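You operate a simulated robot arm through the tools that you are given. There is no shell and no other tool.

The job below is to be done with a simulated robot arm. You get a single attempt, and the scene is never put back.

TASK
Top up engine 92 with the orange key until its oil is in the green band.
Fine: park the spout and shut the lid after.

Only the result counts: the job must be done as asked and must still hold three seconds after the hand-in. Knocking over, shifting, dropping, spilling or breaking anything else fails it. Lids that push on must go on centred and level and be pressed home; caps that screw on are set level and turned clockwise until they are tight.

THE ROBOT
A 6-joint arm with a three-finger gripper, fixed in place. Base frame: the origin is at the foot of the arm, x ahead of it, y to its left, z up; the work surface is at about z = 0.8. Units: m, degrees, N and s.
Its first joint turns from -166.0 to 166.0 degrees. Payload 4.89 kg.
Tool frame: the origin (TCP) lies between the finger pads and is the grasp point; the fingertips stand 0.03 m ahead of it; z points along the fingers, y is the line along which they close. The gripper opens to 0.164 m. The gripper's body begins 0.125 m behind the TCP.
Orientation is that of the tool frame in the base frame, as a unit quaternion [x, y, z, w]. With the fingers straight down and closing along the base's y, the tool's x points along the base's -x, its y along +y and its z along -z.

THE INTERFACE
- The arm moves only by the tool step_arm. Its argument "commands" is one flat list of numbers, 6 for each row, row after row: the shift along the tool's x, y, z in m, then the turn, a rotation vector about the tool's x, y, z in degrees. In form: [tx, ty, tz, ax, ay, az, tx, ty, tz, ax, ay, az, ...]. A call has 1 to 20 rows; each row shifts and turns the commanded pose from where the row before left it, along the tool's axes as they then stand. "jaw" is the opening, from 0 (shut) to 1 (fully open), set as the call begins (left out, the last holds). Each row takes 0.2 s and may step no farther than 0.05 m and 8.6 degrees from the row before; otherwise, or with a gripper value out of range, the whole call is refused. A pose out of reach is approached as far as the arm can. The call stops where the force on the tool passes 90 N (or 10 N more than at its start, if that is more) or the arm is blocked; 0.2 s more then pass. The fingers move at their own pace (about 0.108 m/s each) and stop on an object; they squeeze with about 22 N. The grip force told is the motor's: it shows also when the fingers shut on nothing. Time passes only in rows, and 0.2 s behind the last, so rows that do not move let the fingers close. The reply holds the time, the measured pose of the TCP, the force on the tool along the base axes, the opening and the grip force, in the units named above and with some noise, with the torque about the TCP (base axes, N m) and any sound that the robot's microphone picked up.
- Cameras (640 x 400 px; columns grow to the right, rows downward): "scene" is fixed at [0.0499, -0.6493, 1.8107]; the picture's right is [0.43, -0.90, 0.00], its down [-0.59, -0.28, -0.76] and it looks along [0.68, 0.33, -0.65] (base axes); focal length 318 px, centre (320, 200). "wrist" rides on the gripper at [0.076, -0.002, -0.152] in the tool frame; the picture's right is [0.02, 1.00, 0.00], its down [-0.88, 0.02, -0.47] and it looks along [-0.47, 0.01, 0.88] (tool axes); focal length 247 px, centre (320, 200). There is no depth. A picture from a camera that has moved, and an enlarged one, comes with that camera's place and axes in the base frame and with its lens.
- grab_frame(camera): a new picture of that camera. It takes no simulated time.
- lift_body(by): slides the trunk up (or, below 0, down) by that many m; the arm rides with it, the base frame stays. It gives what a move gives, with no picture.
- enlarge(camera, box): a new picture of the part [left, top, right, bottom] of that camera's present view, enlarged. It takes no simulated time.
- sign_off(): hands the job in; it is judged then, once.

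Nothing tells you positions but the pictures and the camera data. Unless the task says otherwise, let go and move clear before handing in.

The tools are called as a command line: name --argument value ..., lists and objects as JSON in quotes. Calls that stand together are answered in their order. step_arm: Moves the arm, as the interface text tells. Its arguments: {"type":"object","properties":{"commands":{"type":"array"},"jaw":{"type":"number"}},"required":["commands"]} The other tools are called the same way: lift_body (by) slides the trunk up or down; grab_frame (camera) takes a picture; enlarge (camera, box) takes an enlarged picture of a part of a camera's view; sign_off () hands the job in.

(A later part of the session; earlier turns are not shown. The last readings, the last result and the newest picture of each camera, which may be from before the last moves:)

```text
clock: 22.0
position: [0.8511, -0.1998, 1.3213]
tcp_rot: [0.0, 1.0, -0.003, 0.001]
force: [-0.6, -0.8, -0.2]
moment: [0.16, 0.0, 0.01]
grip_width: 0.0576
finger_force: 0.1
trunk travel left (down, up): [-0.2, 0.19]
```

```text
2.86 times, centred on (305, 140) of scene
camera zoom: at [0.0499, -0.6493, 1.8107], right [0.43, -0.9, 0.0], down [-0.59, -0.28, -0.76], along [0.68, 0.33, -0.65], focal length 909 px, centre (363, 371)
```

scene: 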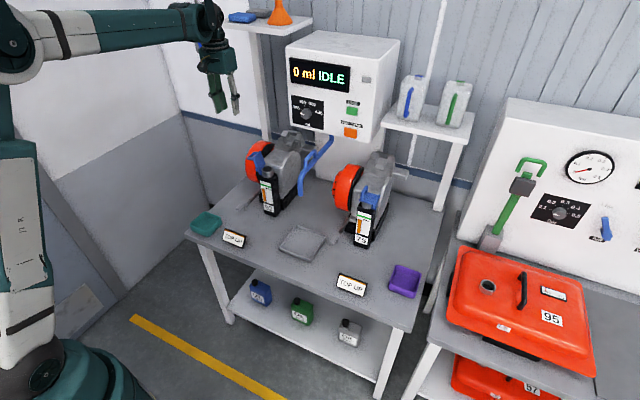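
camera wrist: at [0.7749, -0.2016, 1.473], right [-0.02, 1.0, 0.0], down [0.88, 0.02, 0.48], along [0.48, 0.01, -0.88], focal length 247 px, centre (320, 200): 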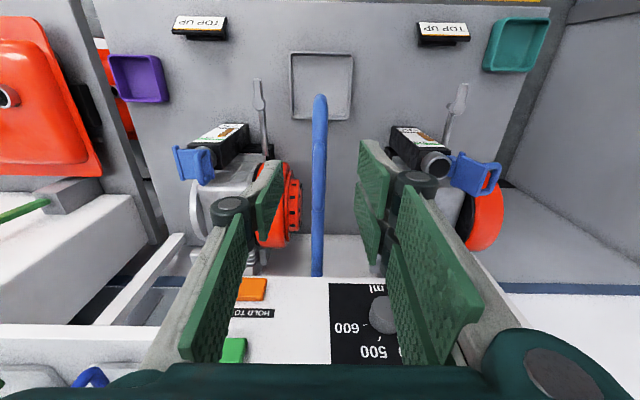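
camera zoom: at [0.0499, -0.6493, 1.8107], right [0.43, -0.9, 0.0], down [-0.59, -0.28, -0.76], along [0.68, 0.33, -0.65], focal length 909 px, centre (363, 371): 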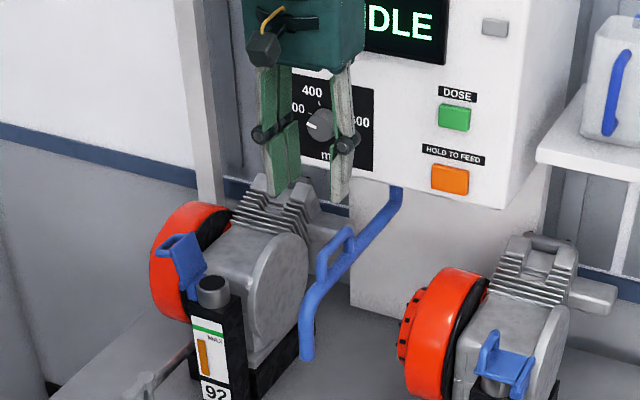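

The spout is well centred in view. I'll zoom in to pin down its y position and where to grip it.

enlarge --camera "wrist" --box '[270, 80, 370, 290]'

enlarge --camera "wrist" --box '[210, 260, 310, 360]'

```text
1.90 times, centred on (320, 185) of wrist
camera zoom: at [0.7749, -0.2016, 1.473], right [-0.02, 1.0, 0.0], down [0.88, 0.02, 0.48], along [0.48, 0.01, -0.88], focal length 470 px, centre (320, 229)
```

zoom: 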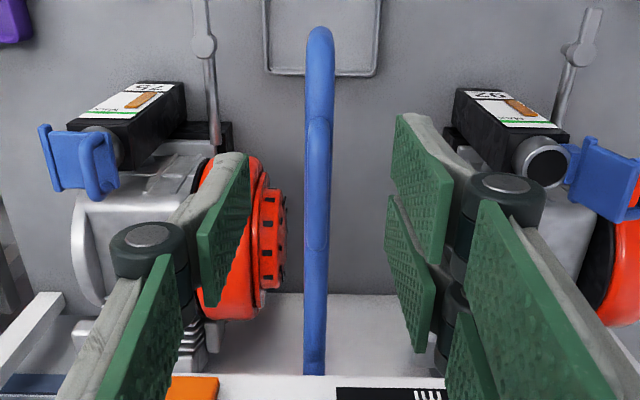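

```text
4.00 times, centred on (260, 310) of wrist
camera zoom: at [0.7749, -0.2016, 1.473], right [-0.02, 1.0, 0.0], down [0.88, 0.02, 0.48], along [0.48, 0.01, -0.88], focal length 988 px, centre (560, -240)
```

zoom: 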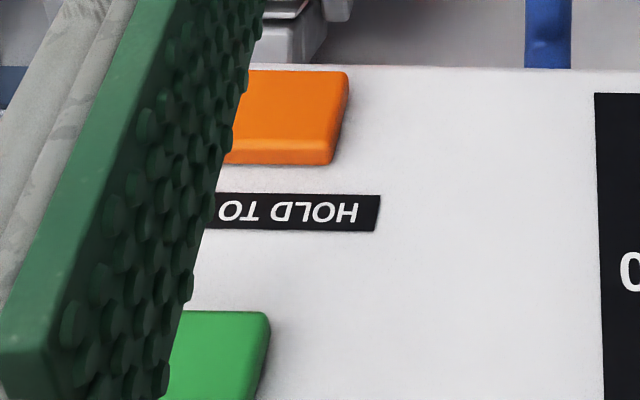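

The spout arm lies at y≈−0.199. I'll lower the fingers around it just at the front of its loop (x≈0.85, z≈1.165) and close.

step_arm --commands '[0, 0.0003, 0.04, 0, 0, 0, 0, 0.0003, 0.04, 0, 0, 0, 0, 0.0003, 0.04, 0, 0, 0, 0, 0, 0.025, 0, 0, 0, 0, 0, 0.01, 0, 0, 0, 0, 0, 0, 0, 0, 0]'

enlarge --camera "scene" --box '[285, 110, 345, 200]'

grab_frame --camera "wrist"

```text
clock: 23.4
position: [0.8523, -0.1979, 1.1639]
tcp_rot: [0.001, 1.0, -0.003, 0.002]
force: [-1.0, -0.6, 1.6]
moment: [-0.01, 0.03, 0.0]
grip_width: 0.0572
finger_force: 0.1
trunk travel left (down, up): [-0.2, 0.19]
```

```text
4.44 times, centred on (315, 155) of scene
camera zoom: at [0.0499, -0.6493, 1.8107], right [0.43, -0.9, 0.0], down [-0.59, -0.28, -0.76], along [0.68, 0.33, -0.65], focal length 1414 px, centre (342, 400)
```

zoom: 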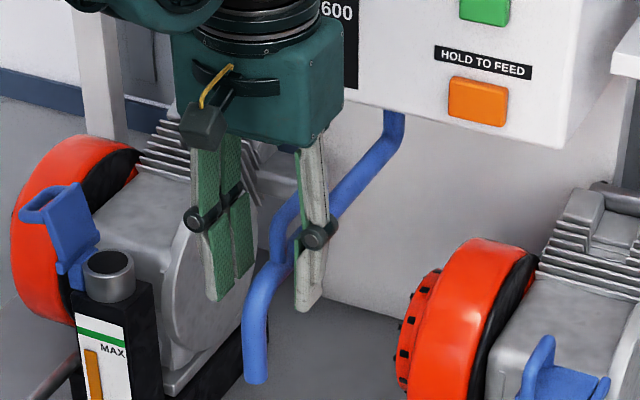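

```text
taken
camera wrist: at [0.7753, -0.2005, 1.3173], right [-0.02, 1.0, 0.0], down [0.88, 0.02, 0.48], along [0.48, 0.01, -0.88], focal length 247 px, centre (320, 200)
```

wrist: 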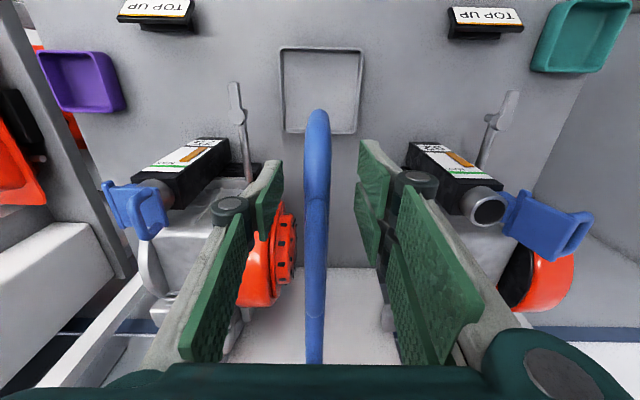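

The fingers straddle the arm. Closing.

step_arm --commands '[0, 0, 0, 0, 0, 0, 0, 0, 0, 0, 0, 0, 0, 0, 0, 0, 0, 0]' --jaw 0.05

enlarge --camera "scene" --box '[285, 110, 345, 200]'

enlarge --camera "wrist" --box '[250, 90, 390, 230]'

```text
clock: 24.2
position: [0.8523, -0.1989, 1.1647]
tcp_rot: [0.001, 1.0, -0.003, 0.002]
force: [-0.2, -6.8, -1.7]
moment: [0.15, -0.26, -1.38]
grip_width: 0.0194
finger_force: 45.3
trunk travel left (down, up): [-0.2, 0.19]
```

```text
4.44 times, centred on (315, 155) of scene
camera zoom: at [0.0499, -0.6493, 1.8107], right [0.43, -0.9, 0.0], down [-0.59, -0.28, -0.76], along [0.68, 0.33, -0.65], focal length 1414 px, centre (342, 400)
```

zoom: 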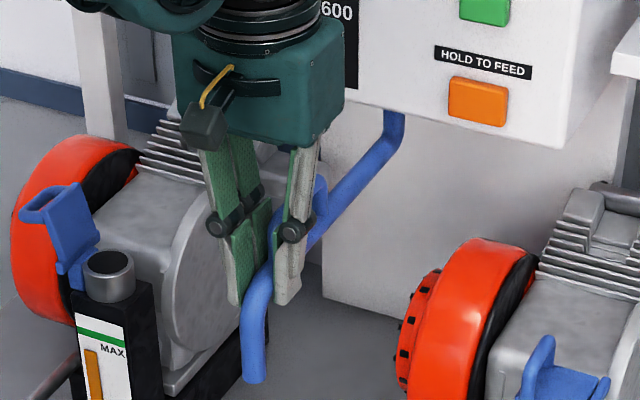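

```text
2.86 times, centred on (320, 160) of wrist
camera zoom: at [0.7753, -0.2011, 1.3174], right [-0.02, 1.0, 0.0], down [0.88, 0.02, 0.48], along [0.48, 0.01, -0.88], focal length 706 px, centre (320, 314)
```

zoom: 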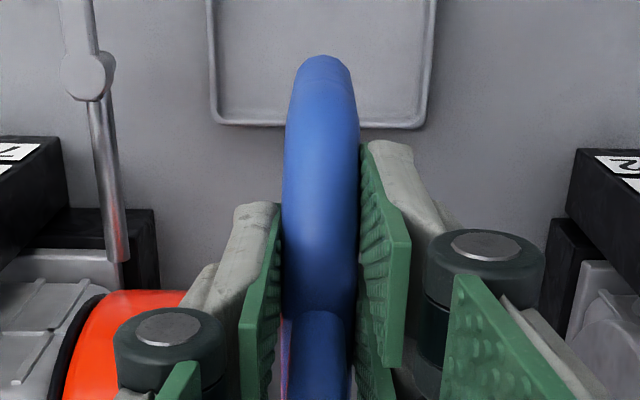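

The arm is gripped (19 mm tube). I'll swing it toward engine 92 about the estimated pivot, 15° first to check the forces.

step_arm --commands '[-0.0003, 0.0118, 0, 0, 0, 3, -0.0003, 0.0118, 0, 0, 0, 3, -0.0006, 0.0157, 0, 0, 0, 4, -0.00086, 0.0196, 0, 0, 0, 5, 0, 0, 0, 0, 0, 0]'

enlarge --camera "scene" --box '[255, 110, 345, 200]'

```text
clock: 25.4
position: [0.8595, -0.1402, 1.1672]
tcp_rot: [0.131, 0.991, -0.002, 0.002]
force: [2.4, 2.6, 7.2]
moment: [0.25, 0.3, 0.64]
grip_width: 0.0189
finger_force: 44.5
trunk travel left (down, up): [-0.2, 0.19]
```

```text
4.44 times, centred on (300, 155) of scene
camera zoom: at [0.0499, -0.6493, 1.8107], right [0.43, -0.9, 0.0], down [-0.59, -0.28, -0.76], along [0.68, 0.33, -0.65], focal length 1414 px, centre (409, 400)
```

zoom: 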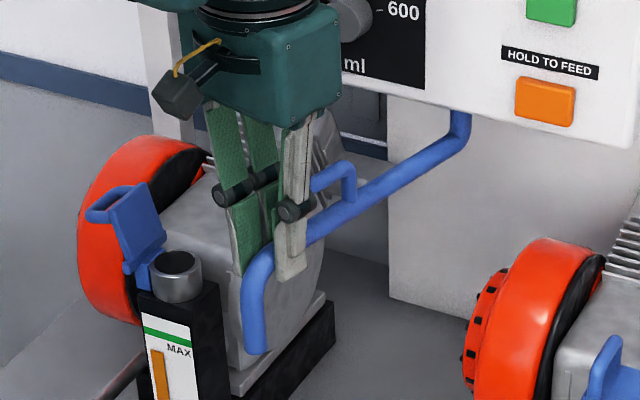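

The pivot estimate is good and the forces are tiny. I'll continue the swing to about 50°.

step_arm --commands '[-0.00086, 0.0196, 0, 0, 0, 5, -0.00086, 0.0196, 0, 0, 0, 5, -0.00086, 0.0196, 0, 0, 0, 5, -0.00086, 0.0196, 0, 0, 0, 5, -0.00086, 0.0196, 0, 0, 0, 5, -0.00086, 0.0196, 0, 0, 0, 5, -0.0006, 0.0157, 0, 0, 0, 4, 0, 0, 0, 0, 0, 0]'

enlarge --camera "scene" --box '[245, 110, 335, 200]'

grab_frame --camera "wrist"

```text
clock: 27.2
position: [0.9286, -0.0264, 1.1664]
tcp_rot: [0.415, 0.91, -0.001, 0.003]
force: [-15.4, 29.6, 2.6]
moment: [0.41, 0.2, 2.14]
grip_width: 0.0198
finger_force: 44.9
trunk travel left (down, up): [-0.2, 0.19]
```

```text
4.44 times, centred on (290, 155) of scene
camera zoom: at [0.0499, -0.6493, 1.8107], right [0.43, -0.9, 0.0], down [-0.59, -0.28, -0.76], along [0.68, 0.33, -0.65], focal length 1414 px, centre (453, 400)
```

zoom: 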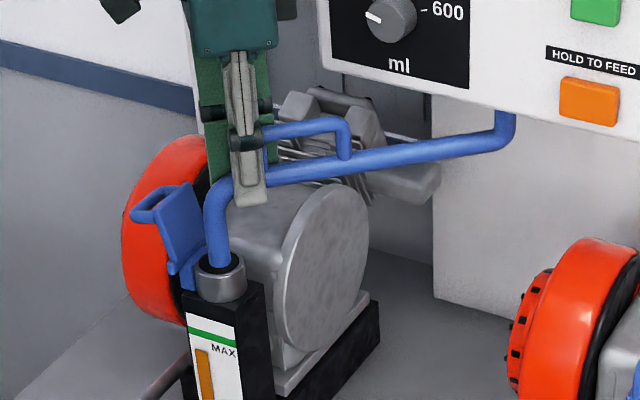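

```text
taken
camera wrist: at [0.8767, 0.0295, 1.3171], right [0.74, 0.67, 0.0], down [0.59, -0.65, 0.48], along [0.32, -0.36, -0.88], focal length 247 px, centre (320, 200)
```

wrist: 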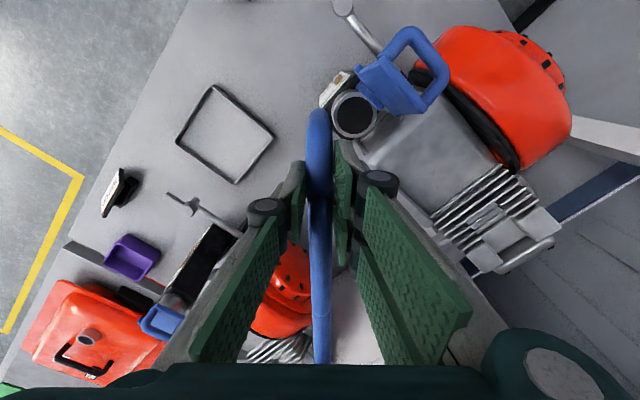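

The tip is nearing the neck. I'll zoom in to judge the alignment in both views.

enlarge --camera "scene" --box '[268, 145, 308, 185]'

enlarge --camera "wrist" --box '[290, 70, 400, 160]'

```text
10.00 times, centred on (288, 165) of scene
camera zoom: at [0.0499, -0.6493, 1.8107], right [0.43, -0.9, 0.0], down [-0.59, -0.28, -0.76], along [0.68, 0.33, -0.65], focal length 3182 px, centre (640, 550)
```

zoom: 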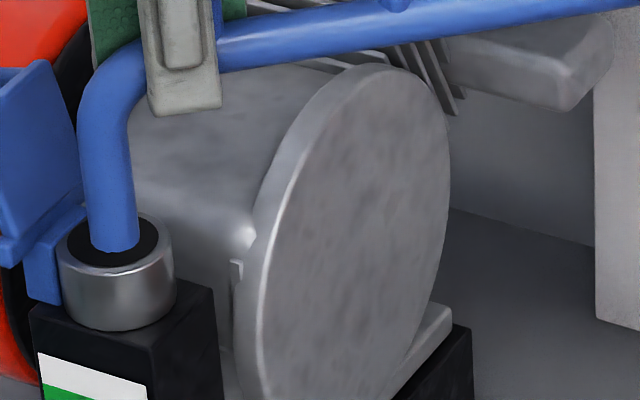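

```text
4.44 times, centred on (345, 115) of wrist
camera zoom: at [0.8767, 0.0295, 1.3171], right [0.74, 0.67, 0.0], down [0.59, -0.65, 0.48], along [0.32, -0.36, -0.88], focal length 1098 px, centre (209, 578)
```

zoom: 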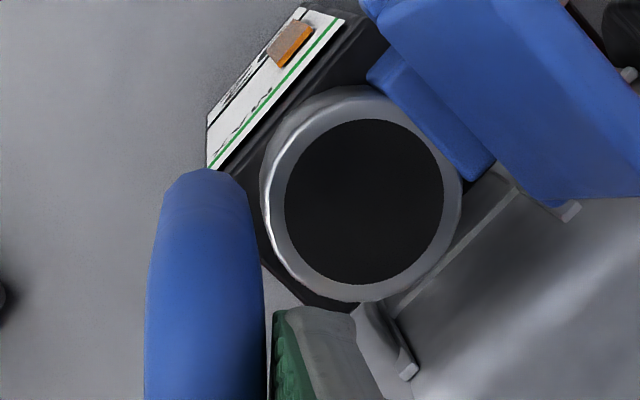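

The neck centre is about [0.9315, 0.019]. The spout must turn about 7.5–8° more for its line to pass over the opening. I'll relieve the small radial load and turn 7.5°.

step_arm --commands '[0.002, 0.015, 0, 0, 0, 3.75, -0.0005, 0.015, 0, 0, 0, 3.75, 0, 0, 0, 0, 0, 0, 0, 0, 0, 0, 0, 0]'

enlarge --camera "scene" --box '[268, 145, 308, 185]'

enlarge --camera "wrist" --box '[265, 70, 375, 160]'

```text
clock: 28.2
position: [0.9501, -0.0095, 1.1649]
tcp_rot: [0.474, 0.88, -0.002, 0.004]
force: [1.7, 17.1, 24.0]
moment: [-0.15, -0.34, 2.18]
grip_width: 0.0204
finger_force: 45.3
trunk travel left (down, up): [-0.2, 0.19]
```

```text
10.00 times, centred on (288, 165) of scene
camera zoom: at [0.0499, -0.6493, 1.8107], right [0.43, -0.9, 0.0], down [-0.59, -0.28, -0.76], along [0.68, 0.33, -0.65], focal length 3182 px, centre (640, 550)
```

zoom: 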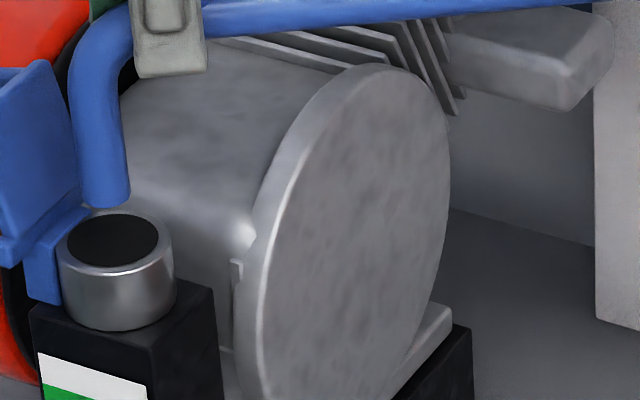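

```text
4.44 times, centred on (320, 115) of wrist
camera zoom: at [0.9064, 0.0535, 1.3169], right [0.82, 0.57, 0.0], down [0.5, -0.72, 0.48], along [0.27, -0.39, -0.88], focal length 1098 px, centre (320, 578)
```

zoom: 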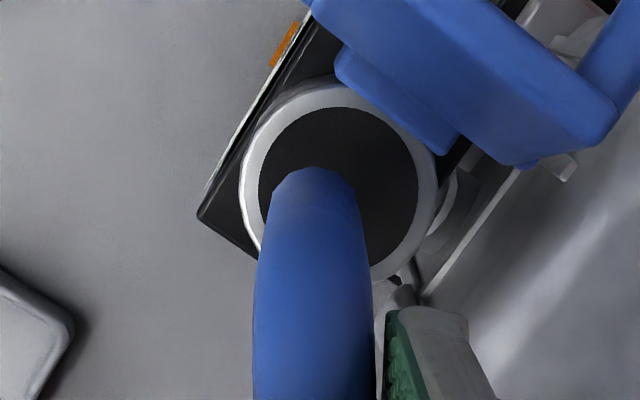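

Very close: the opening's centre is still about 5–6 mm further along the swing than the tip, and the tool yaw already leads slightly. I'll nudge 5 mm sideways without turning.

step_arm --commands '[0.0005, 0.0052, 0, 0, 0, 0, 0, 0, 0, 0, 0, 0, 0, 0, 0, 0, 0, 0]'

enlarge --camera "scene" --box '[268, 145, 308, 185]'

enlarge --camera "wrist" --box '[265, 70, 375, 160]'

```text
clock: 29.0
position: [0.9545, -0.0062, 1.1647]
tcp_rot: [0.474, 0.881, -0.002, 0.003]
force: [-3.1, 5.1, 14.5]
moment: [-0.26, -0.21, 1.95]
grip_width: 0.0193
finger_force: 44.8
trunk travel left (down, up): [-0.2, 0.19]
```

```text
10.00 times, centred on (288, 165) of scene
camera zoom: at [0.0499, -0.6493, 1.8107], right [0.43, -0.9, 0.0], down [-0.59, -0.28, -0.76], along [0.68, 0.33, -0.65], focal length 3182 px, centre (640, 550)
```

zoom: 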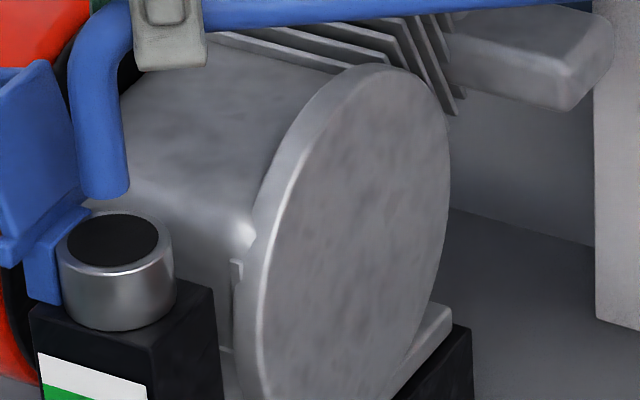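

```text
4.44 times, centred on (320, 115) of wrist
camera zoom: at [0.9108, 0.0562, 1.3167], right [0.82, 0.57, 0.0], down [0.5, -0.72, 0.48], along [0.27, -0.39, -0.88], focal length 1098 px, centre (320, 578)
```

zoom: 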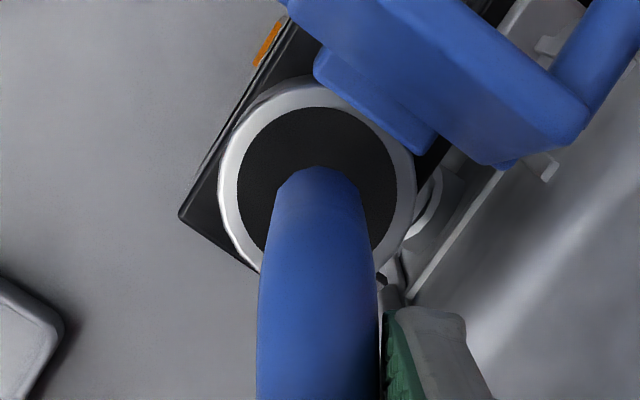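

The tip is centred over the neck in the wrist view. I'll open the jaw and lift straight up, then check that the spout stays put.

step_arm --commands '[0, 0, 0, 0, 0, 0, 0, 0, 0, 0, 0, 0, 0, 0, -0.02, 0, 0, 0, 0, 0, -0.04, 0, 0, 0, 0, 0, -0.04, 0, 0, 0, 0, 0, -0.04, 0, 0, 0]' --jaw 0.3

enlarge --camera "scene" --box '[268, 145, 308, 185]'

grab_frame --camera "wrist"

grab_frame --camera "scene"

```text
clock: 30.4
position: [0.9535, -0.0047, 1.3057]
tcp_rot: [0.473, 0.881, -0.001, 0.003]
force: [-0.1, 0.3, -0.5]
moment: [0.02, 0.03, 0.05]
grip_width: 0.0495
finger_force: 0.2
trunk travel left (down, up): [-0.2, 0.19]
```

```text
10.00 times, centred on (288, 165) of scene
camera zoom: at [0.0499, -0.6493, 1.8107], right [0.43, -0.9, 0.0], down [-0.59, -0.28, -0.76], along [0.68, 0.33, -0.65], focal length 3182 px, centre (640, 550)
```

zoom: 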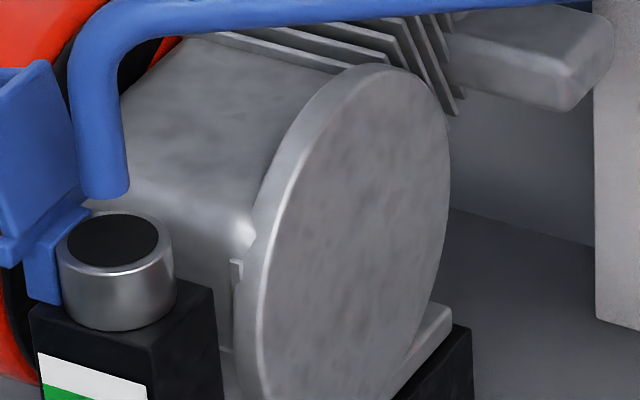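

```text
taken
camera wrist: at [0.9101, 0.0578, 1.4575], right [0.82, 0.57, 0.0], down [0.5, -0.72, 0.48], along [0.27, -0.39, -0.88], focal length 247 px, centre (320, 200)
```

wrist: 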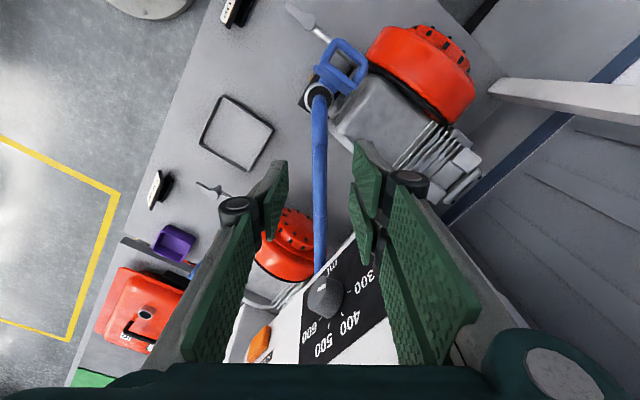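

```text
taken
```

scene: 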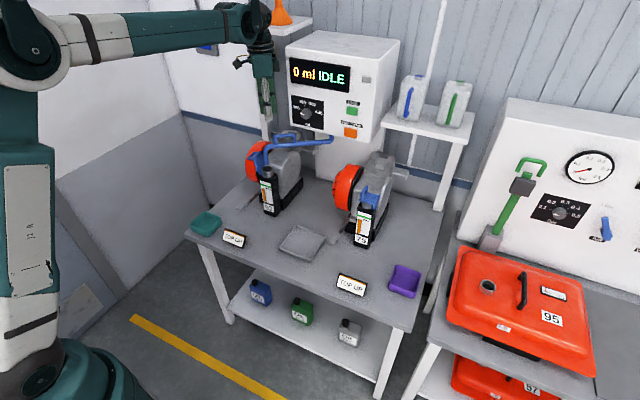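

The spout stays in place over the neck. Next I'll un-yaw the gripper, close the fingers, and move back and across to in front of the orange key.

step_arm --commands '[0, 0, 0, 0, 0, -8.09, 0, 0, 0, 0, 0, -8.09, 0, 0, 0, 0, 0, -8.09, 0, 0, 0, 0, 0, -8.09, 0, 0, 0, 0, 0, -8.09, 0, 0, 0, 0, 0, -8.09, 0, 0, 0, 0, 0, -8.09, 0.0134, -0.0412, 0, 0, 0, 0, 0.0134, -0.0412, 0, 0, 0, 0, 0.0134, -0.0412, 0, 0, 0, 0, 0.0134, -0.0412, 0, 0, 0, 0, 0.0134, -0.0412, 0, 0, 0, 0, 0.0134, -0.0412, 0, 0, 0, 0, 0.0134, -0.0412, 0, 0, 0, 0, 0, 0, 0, 0, 0, 0]' --jaw 0

grab_frame --camera "wrist"

grab_frame --camera "scene"

```text
clock: 33.6
position: [0.861, -0.293, 1.3056]
tcp_rot: [-0.001, 1.0, -0.002, 0.001]
force: [-1.1, -0.4, 0.0]
moment: [0.11, -0.02, -0.01]
grip_width: 0.0003
finger_force: 21.7
trunk travel left (down, up): [-0.2, 0.19]
```

```text
taken
camera wrist: at [0.7851, -0.2958, 1.4566], right [-0.02, 1.0, 0.0], down [0.88, 0.02, 0.48], along [0.48, 0.01, -0.88], focal length 247 px, centre (320, 200)
```

wrist: 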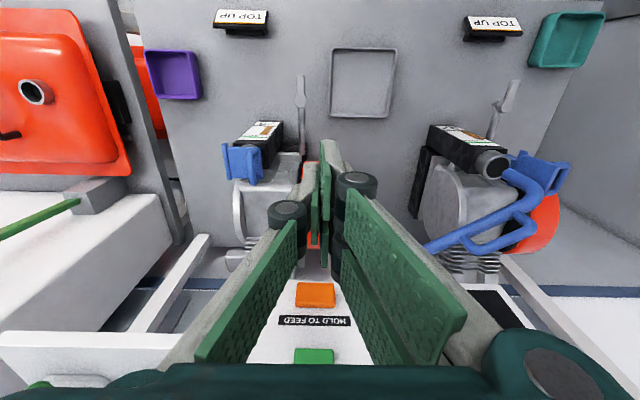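

```text
taken
```

scene: 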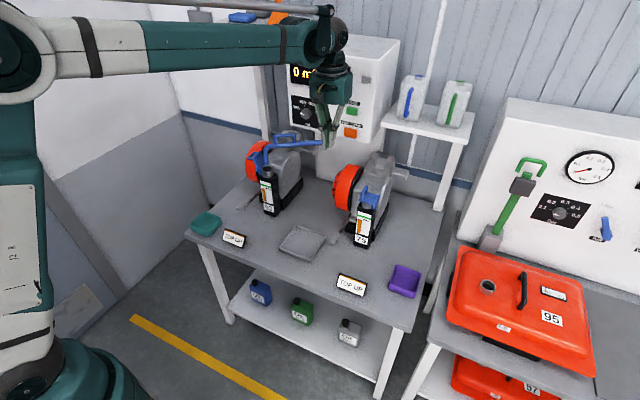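

The key is straight ahead. I'll pitch the tool 60° forward so that the closed fingertips point at it.

step_arm --commands '[0, 0, 0, 0, -8.57, 0, 0, 0, 0, 0, -8.57, 0, 0, 0, 0, 0, -8.57, 0, 0, 0, 0, 0, -8.57, 0, 0, 0, 0, 0, -8.57, 0, 0, 0, 0, 0, -8.57, 0, 0, 0, 0, 0, -8.57, 0, 0, 0, 0, 0, 0, 0]'

grab_frame --camera "wrist"

grab_frame --camera "scene"

```text
clock: 35.4
position: [0.8605, -0.293, 1.3067]
tcp_rot: [-0.002, 0.865, -0.002, 0.501]
force: [0.6, 0.3, 1.0]
moment: [-0.02, 0.0, 0.02]
grip_width: 0.0002
finger_force: 21.7
trunk travel left (down, up): [-0.2, 0.19]
```

```text
taken
camera wrist: at [0.6919, -0.2967, 1.3151], right [-0.01, 1.0, -0.02], down [0.03, 0.02, 1.0], along [1.0, 0.01, -0.03], focal length 247 px, centre (320, 200)
```

wrist: 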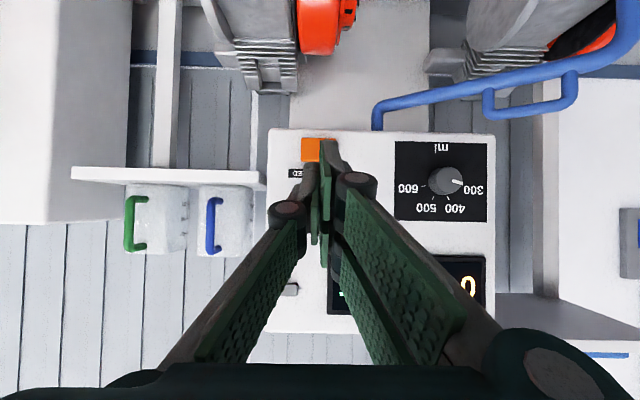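

```text
taken
```

scene: 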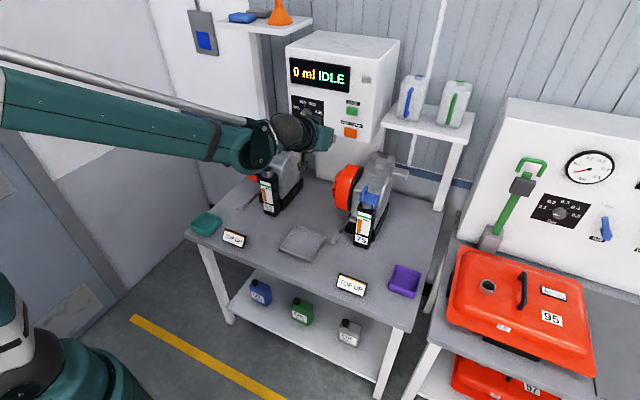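

I have a good frontal view of the panel. I'll zoom in to fix the key position relative to the fingertips.

enlarge --camera "wrist" --box '[270, 120, 380, 220]'

enlarge --camera "scene" --box '[280, 40, 390, 170]'

enlarge --camera "scene" --box '[250, 150, 290, 220]'

```text
4.00 times, centred on (325, 170) of wrist
camera zoom: at [0.6919, -0.2967, 1.3151], right [-0.01, 1.0, -0.02], down [0.03, 0.02, 1.0], along [1.0, 0.01, -0.03], focal length 988 px, centre (300, 320)
```

zoom: 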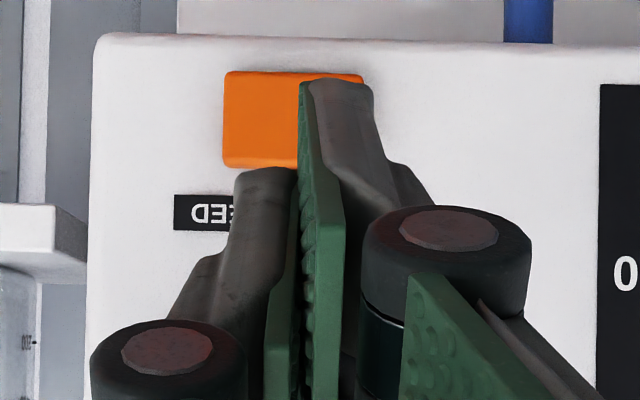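

```text
3.08 times, centred on (335, 105) of scene
camera zoom: at [0.0499, -0.6493, 1.8107], right [0.43, -0.9, 0.0], down [-0.59, -0.28, -0.76], along [0.68, 0.33, -0.65], focal length 979 px, centre (274, 492)
```

zoom: 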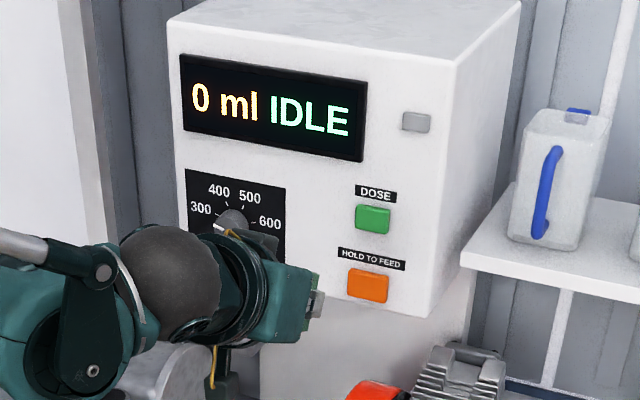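

```text
5.71 times, centred on (270, 185) of scene
camera zoom: at [0.0499, -0.6493, 1.8107], right [0.43, -0.9, 0.0], down [-0.59, -0.28, -0.76], along [0.68, 0.33, -0.65], focal length 1818 px, centre (606, 286)
```

zoom: 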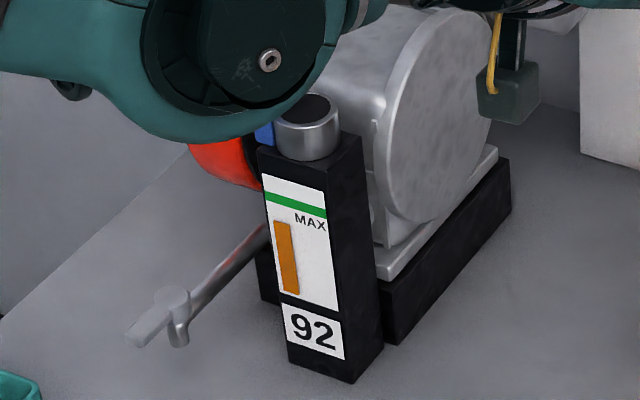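

The fingertips line up with the key (centre ≈[1.035, −0.296, 1.238]). The display and gauge 92 are both visible in the scene view. I'll advance along the tool axis to about 25 mm short of contact.

step_arm --commands '[0, 0, 0.044, 0, 0, 0, 0, 0, 0.044, 0, 0, 0, 0, 0, 0.044, 0, 0, 0, 0, 0, 0, 0, 0, 0]'

enlarge --camera "wrist" --box '[270, 120, 380, 220]'

grab_frame --camera "scene"

enlarge --camera "scene" --box '[320, 100, 370, 150]'

```text
clock: 36.4
position: [0.9805, -0.2934, 1.2421]
tcp_rot: [-0.002, 0.865, -0.001, 0.501]
force: [1.8, -0.7, -0.8]
moment: [0.04, -0.04, 0.02]
grip_width: 0.0
finger_force: 22.1
trunk travel left (down, up): [-0.2, 0.19]
```

```text
4.00 times, centred on (325, 170) of wrist
camera zoom: at [0.8101, -0.2969, 1.2506], right [-0.01, 1.0, -0.02], down [0.03, 0.02, 1.0], along [1.0, 0.01, -0.03], focal length 988 px, centre (300, 320)
```

zoom: 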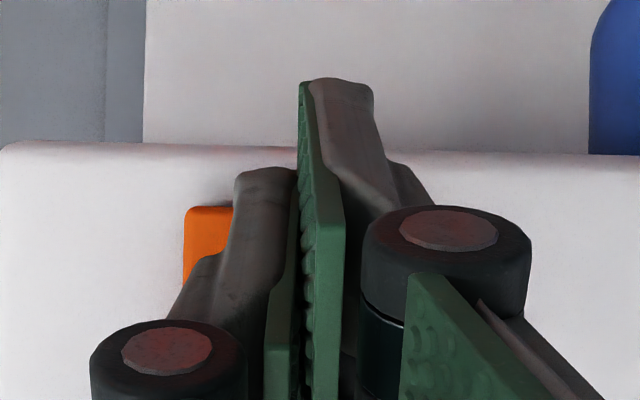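

```text
taken
```

scene: 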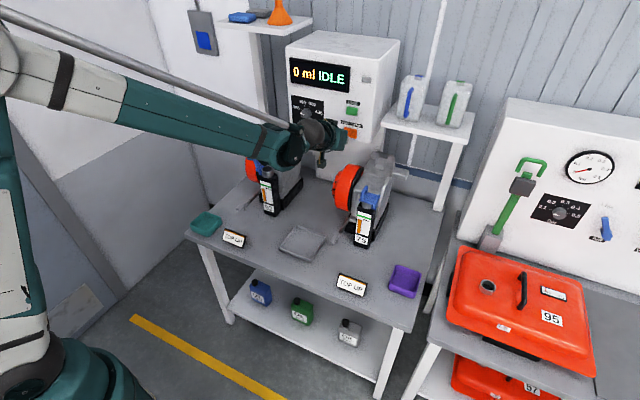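

```text
8.00 times, centred on (345, 125) of scene
camera zoom: at [0.0499, -0.6493, 1.8107], right [0.43, -0.9, 0.0], down [-0.59, -0.28, -0.76], along [0.68, 0.33, -0.65], focal length 2545 px, centre (120, 800)
```

zoom: 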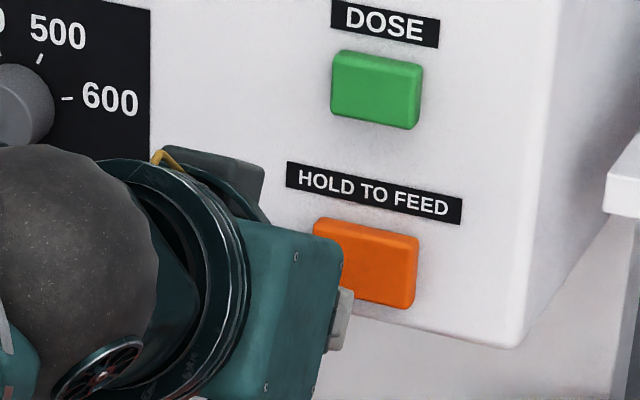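

I notice the +y finger is made of two strips, so its upper corner will touch first. I'll lower the TCP to z≈1.232 so contact falls in the middle of the key, then creep forward gently.

step_arm --commands '[0.0087, -0.003, 0.005, 0, 0, 0, -0.002, 0, 0.0035, 0, 0, 0, -0.002, 0, 0.0035, 0, 0, 0]'

enlarge --camera "scene" --box '[320, 100, 370, 150]'

enlarge --camera "scene" --box '[240, 50, 360, 220]'

```text
clock: 37.2
position: [0.9856, -0.297, 1.2321]
tcp_rot: [-0.002, 0.865, -0.001, 0.502]
force: [0.3, -0.5, -0.2]
moment: [0.01, -0.02, 0.02]
grip_width: 0.0001
finger_force: 22.6
trunk travel left (down, up): [-0.2, 0.19]
```

```text
8.00 times, centred on (345, 125) of scene
camera zoom: at [0.0499, -0.6493, 1.8107], right [0.43, -0.9, 0.0], down [-0.59, -0.28, -0.76], along [0.68, 0.33, -0.65], focal length 2545 px, centre (120, 800)
```

zoom: 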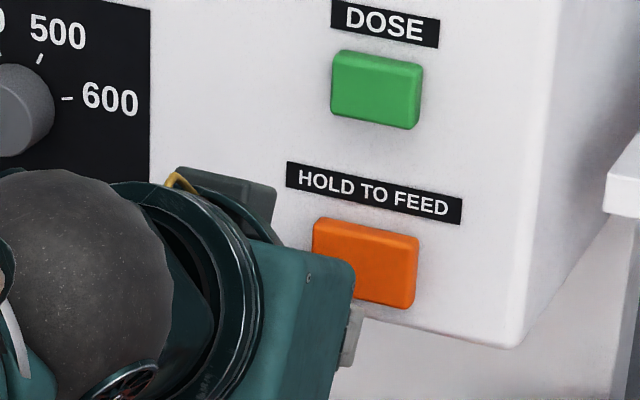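

```text
2.35 times, centred on (300, 135) of scene
camera zoom: at [0.0499, -0.6493, 1.8107], right [0.43, -0.9, 0.0], down [-0.59, -0.28, -0.76], along [0.68, 0.33, -0.65], focal length 749 px, centre (367, 353)
```

zoom: 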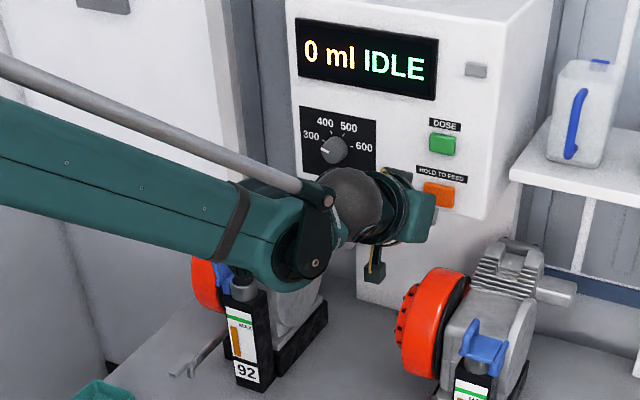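

Both the display and the 92 gauge remain visible. I'll creep forward in small steps, checking force and display.

step_arm --commands '[-0.0015, 0, 0.0026, 0, 0, 0, -0.0015, 0, 0.0026, 0, 0, 0]'

enlarge --camera "scene" --box '[240, 50, 360, 220]'

```text
clock: 37.8
position: [0.9913, -0.2961, 1.2309]
tcp_rot: [-0.002, 0.865, -0.001, 0.501]
force: [-0.3, -1.0, 0.1]
moment: [-0.03, 0.02, 0.0]
grip_width: 0.0001
finger_force: 22.5
trunk travel left (down, up): [-0.2, 0.19]
```

```text
2.35 times, centred on (300, 135) of scene
camera zoom: at [0.0499, -0.6493, 1.8107], right [0.43, -0.9, 0.0], down [-0.59, -0.28, -0.76], along [0.68, 0.33, -0.65], focal length 749 px, centre (367, 353)
```

zoom: 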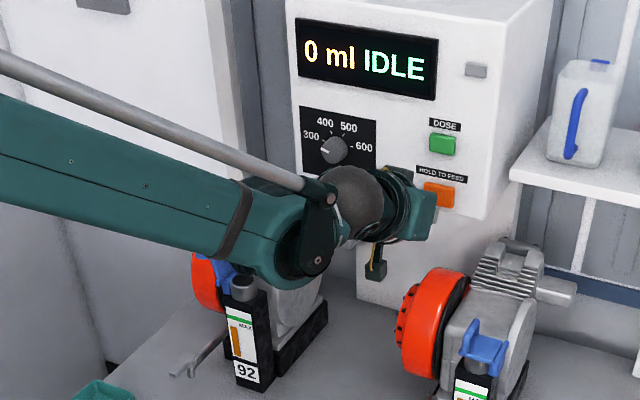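

step_arm --commands '[-0.0015, 0, 0.0026, 0, 0, 0]'

enlarge --camera "scene" --box '[240, 50, 360, 220]'

```text
clock: 38.2
position: [0.9936, -0.2961, 1.2307]
tcp_rot: [-0.003, 0.865, -0.001, 0.502]
force: [0.7, 0.9, -0.1]
moment: [0.01, 0.02, 0.02]
grip_width: 0.0
finger_force: 21.8
trunk travel left (down, up): [-0.2, 0.19]
```

```text
2.35 times, centred on (300, 135) of scene
camera zoom: at [0.0499, -0.6493, 1.8107], right [0.43, -0.9, 0.0], down [-0.59, -0.28, -0.76], along [0.68, 0.33, -0.65], focal length 749 px, centre (367, 353)
```

zoom: 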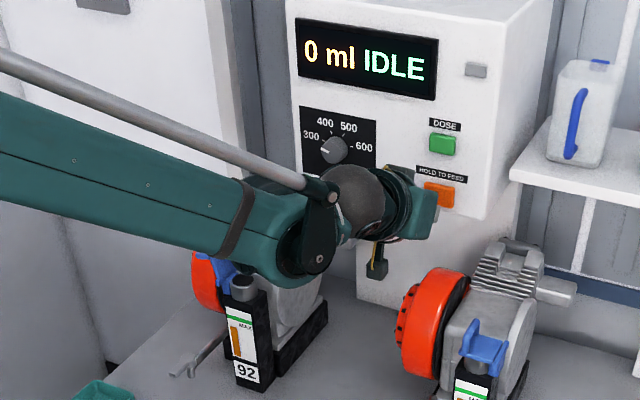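

No contact yet. Continuing in 3 mm steps.

step_arm --commands '[-0.0015, 0, 0.0026, 0, 0, 0]'

enlarge --camera "scene" --box '[240, 50, 360, 220]'

```text
clock: 38.6
position: [0.9957, -0.2973, 1.23]
tcp_rot: [-0.003, 0.865, -0.001, 0.502]
force: [-0.2, -0.3, 0.6]
moment: [0.01, 0.0, 0.02]
grip_width: 0.0
finger_force: 22.3
trunk travel left (down, up): [-0.2, 0.19]
```

```text
2.35 times, centred on (300, 135) of scene
camera zoom: at [0.0499, -0.6493, 1.8107], right [0.43, -0.9, 0.0], down [-0.59, -0.28, -0.76], along [0.68, 0.33, -0.65], focal length 749 px, centre (367, 353)
```

zoom: 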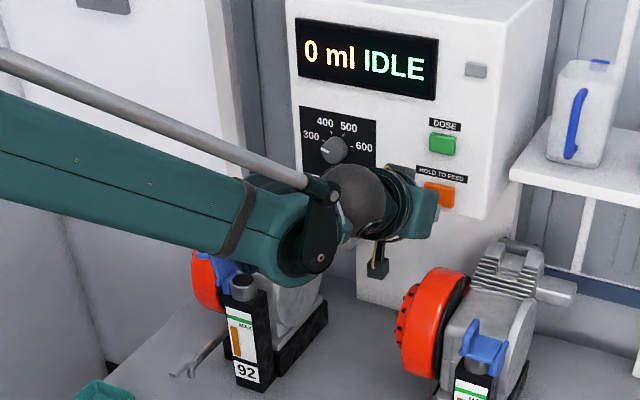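

step_arm --commands '[-0.0016, 0, 0.0026, 0, 0, 0]'

enlarge --camera "scene" --box '[240, 50, 360, 220]'

enlarge --camera "wrist" --box '[250, 120, 380, 220]'

```text
clock: 39.0
position: [0.9985, -0.2975, 1.231]
tcp_rot: [-0.003, 0.865, -0.001, 0.501]
force: [-0.5, 0.4, -0.1]
moment: [-0.02, 0.01, 0.02]
grip_width: 0.0
finger_force: 21.7
trunk travel left (down, up): [-0.2, 0.19]
```

```text
2.35 times, centred on (300, 135) of scene
camera zoom: at [0.0499, -0.6493, 1.8107], right [0.43, -0.9, 0.0], down [-0.59, -0.28, -0.76], along [0.68, 0.33, -0.65], focal length 749 px, centre (367, 353)
```

zoom: 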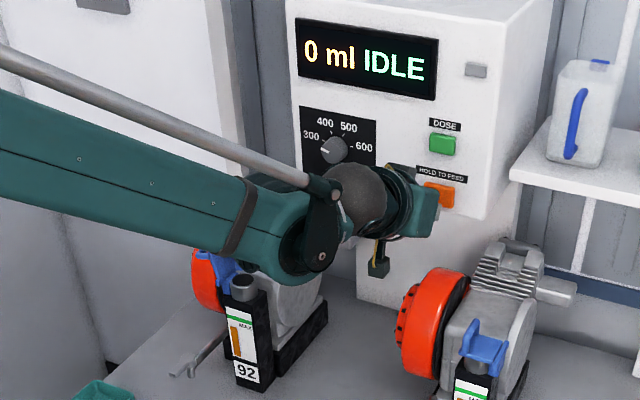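

```text
4.00 times, centred on (315, 170) of wrist
camera zoom: at [0.8291, -0.2995, 1.24], right [-0.01, 1.0, -0.02], down [0.03, 0.02, 1.0], along [1.0, 0.01, -0.03], focal length 988 px, centre (340, 320)
```

zoom: 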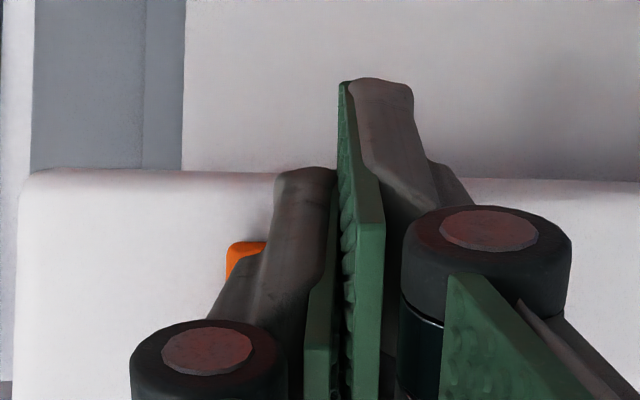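

step_arm --commands '[-0.0016, 0, 0.0026, 0, 0, 0]'

enlarge --camera "scene" --box '[240, 50, 360, 220]'

```text
clock: 39.4
position: [1.0018, -0.2972, 1.2315]
tcp_rot: [-0.002, 0.865, -0.002, 0.502]
force: [-0.9, -0.5, -0.3]
moment: [0.02, -0.02, 0.02]
grip_width: 0.0002
finger_force: 22.1
trunk travel left (down, up): [-0.2, 0.19]
```

```text
2.35 times, centred on (300, 135) of scene
camera zoom: at [0.0499, -0.6493, 1.8107], right [0.43, -0.9, 0.0], down [-0.59, -0.28, -0.76], along [0.68, 0.33, -0.65], focal length 749 px, centre (367, 353)
```

zoom: 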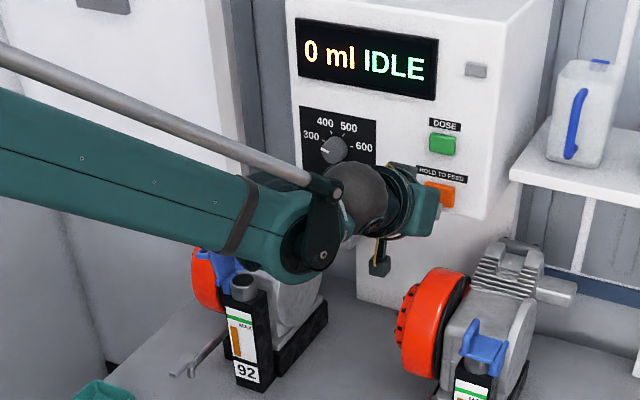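

step_arm --commands '[-0.0015, 0, 0.0026, 0, 0, 0]'

enlarge --camera "scene" --box '[240, 50, 360, 220]'

```text
clock: 39.8
position: [1.004, -0.2962, 1.2317]
tcp_rot: [-0.002, 0.865, -0.002, 0.501]
force: [-3.5, 1.6, -0.5]
moment: [-0.04, -0.04, 0.06]
grip_width: 0.0
finger_force: 21.9
trunk travel left (down, up): [-0.2, 0.19]
heard: click
```

```text
2.35 times, centred on (300, 135) of scene
camera zoom: at [0.0499, -0.6493, 1.8107], right [0.43, -0.9, 0.0], down [-0.59, -0.28, -0.76], along [0.68, 0.33, -0.65], focal length 749 px, centre (367, 353)
```

zoom: 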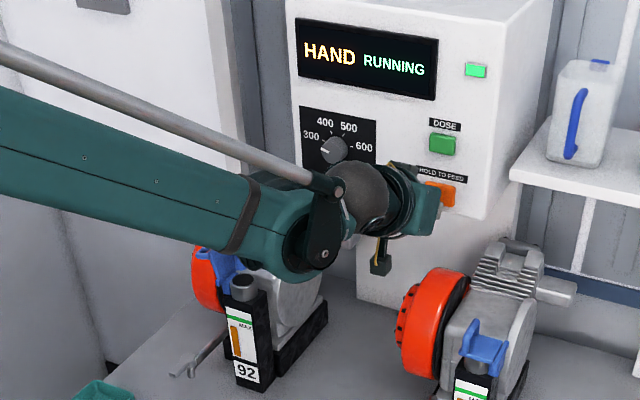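

A click, and the display shows "HAND RUNNING", so it's feeding. I'll check the gauge and stream before letting more time pass.

enlarge --camera "scene" --box '[255, 160, 285, 215]'

enlarge --camera "scene" --box '[262, 180, 278, 196]'

```text
7.27 times, centred on (270, 188) of scene
camera zoom: at [0.0499, -0.6493, 1.8107], right [0.43, -0.9, 0.0], down [-0.59, -0.28, -0.76], along [0.68, 0.33, -0.65], focal length 2314 px, centre (684, 291)
```

zoom: 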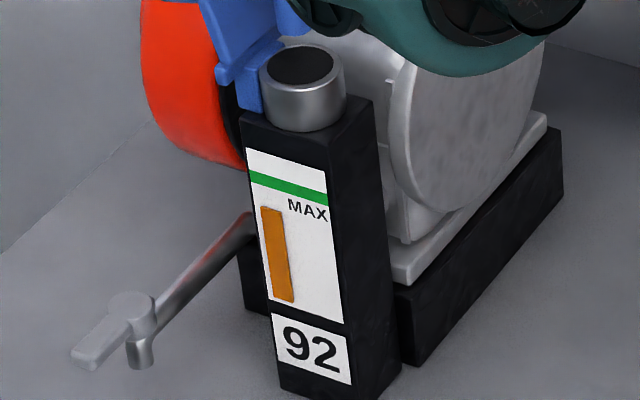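

```text
16.00 times, centred on (270, 188) of scene
camera zoom: at [0.0499, -0.6493, 1.8107], right [0.43, -0.9, 0.0], down [-0.59, -0.28, -0.76], along [0.68, 0.33, -0.65], focal length 5090 px, centre (1120, 392)
```

zoom: 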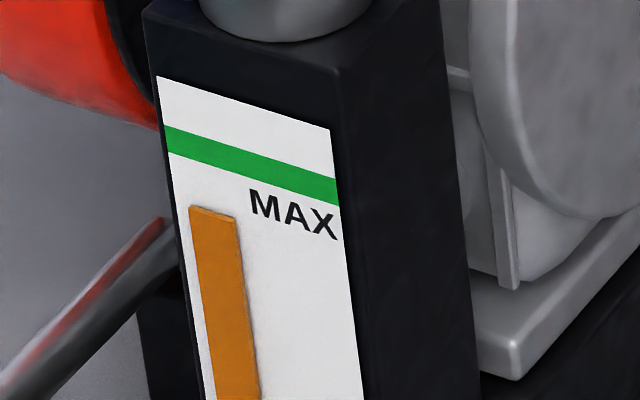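

The level top is still below the band and barely changed. I'll hold the key for one more short interval and measure the rate.

step_arm --commands '[0, 0, 0, 0, 0, 0]'

enlarge --camera "scene" --box '[262, 180, 278, 196]'

enlarge --camera "scene" --box '[240, 50, 360, 220]'

```text
clock: 40.2
position: [1.0042, -0.2974, 1.2308]
tcp_rot: [-0.002, 0.865, -0.001, 0.501]
force: [-2.3, 0.1, -0.6]
moment: [0.03, -0.02, 0.0]
grip_width: 0.0
finger_force: 21.6
trunk travel left (down, up): [-0.2, 0.19]
```

```text
16.00 times, centred on (270, 188) of scene
camera zoom: at [0.0499, -0.6493, 1.8107], right [0.43, -0.9, 0.0], down [-0.59, -0.28, -0.76], along [0.68, 0.33, -0.65], focal length 5090 px, centre (1120, 392)
```

zoom: 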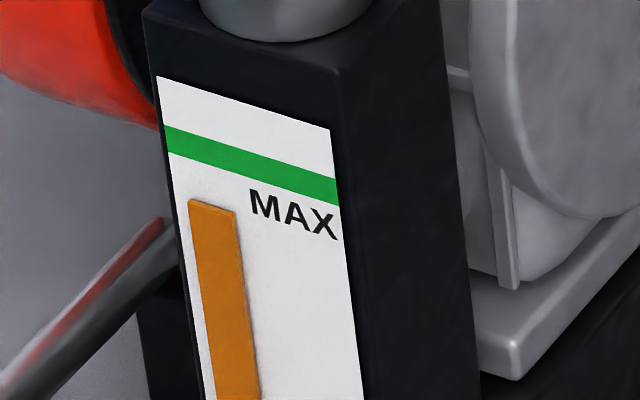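

```text
2.35 times, centred on (300, 135) of scene
camera zoom: at [0.0499, -0.6493, 1.8107], right [0.43, -0.9, 0.0], down [-0.59, -0.28, -0.76], along [0.68, 0.33, -0.65], focal length 749 px, centre (367, 353)
```

zoom: 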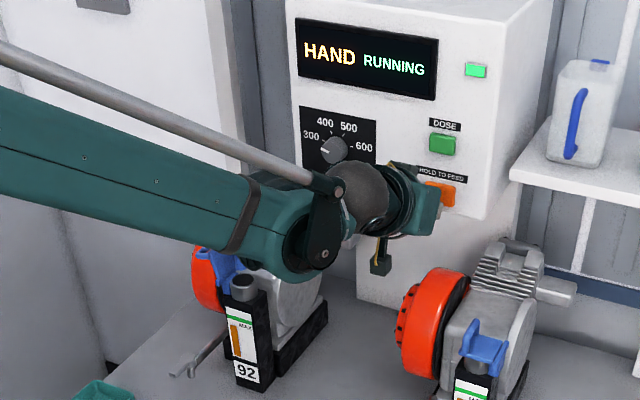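

The level rises about 5 zoomed px per 0.4 s, and about 50 px is needed to reach mid-band. I'll hold for roughly 1.6 s and check again.

step_arm --commands '[0, 0, 0, 0, 0, 0, 0, 0, 0, 0, 0, 0, 0, 0, 0, 0, 0, 0, 0, 0, 0, 0, 0, 0, 0, 0, 0, 0, 0, 0, 0, 0, 0, 0, 0, 0, 0, 0, 0, 0, 0, 0]'

enlarge --camera "scene" --box '[262, 180, 278, 196]'

enlarge --camera "scene" --box '[240, 50, 360, 220]'

```text
clock: 41.8
position: [1.0042, -0.2958, 1.2311]
tcp_rot: [-0.002, 0.865, -0.002, 0.501]
force: [-2.1, -0.1, -0.3]
moment: [0.0, -0.06, 0.01]
grip_width: 0.0001
finger_force: 22.0
trunk travel left (down, up): [-0.2, 0.19]
```

```text
16.00 times, centred on (270, 188) of scene
camera zoom: at [0.0499, -0.6493, 1.8107], right [0.43, -0.9, 0.0], down [-0.59, -0.28, -0.76], along [0.68, 0.33, -0.65], focal length 5090 px, centre (1120, 392)
```

zoom: 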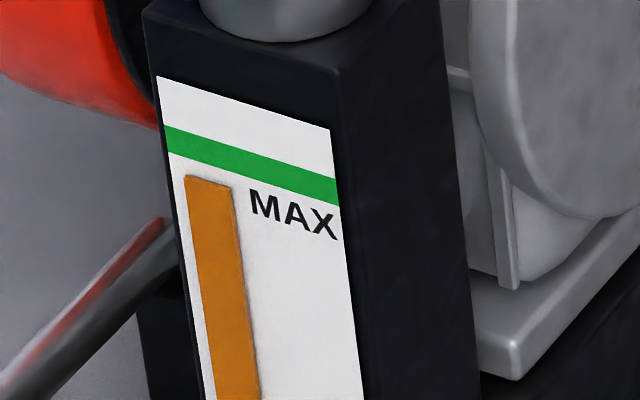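

```text
2.35 times, centred on (300, 135) of scene
camera zoom: at [0.0499, -0.6493, 1.8107], right [0.43, -0.9, 0.0], down [-0.59, -0.28, -0.76], along [0.68, 0.33, -0.65], focal length 749 px, centre (367, 353)
```

zoom: 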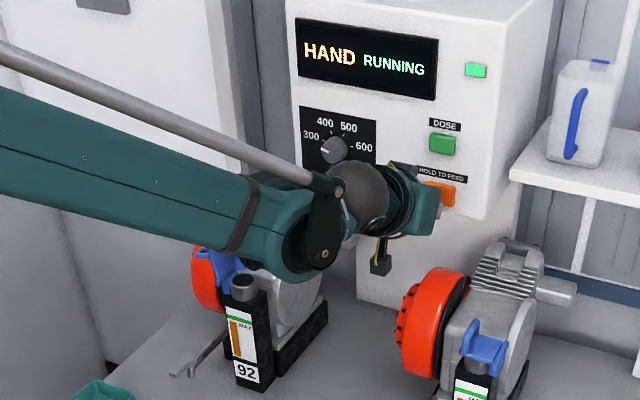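

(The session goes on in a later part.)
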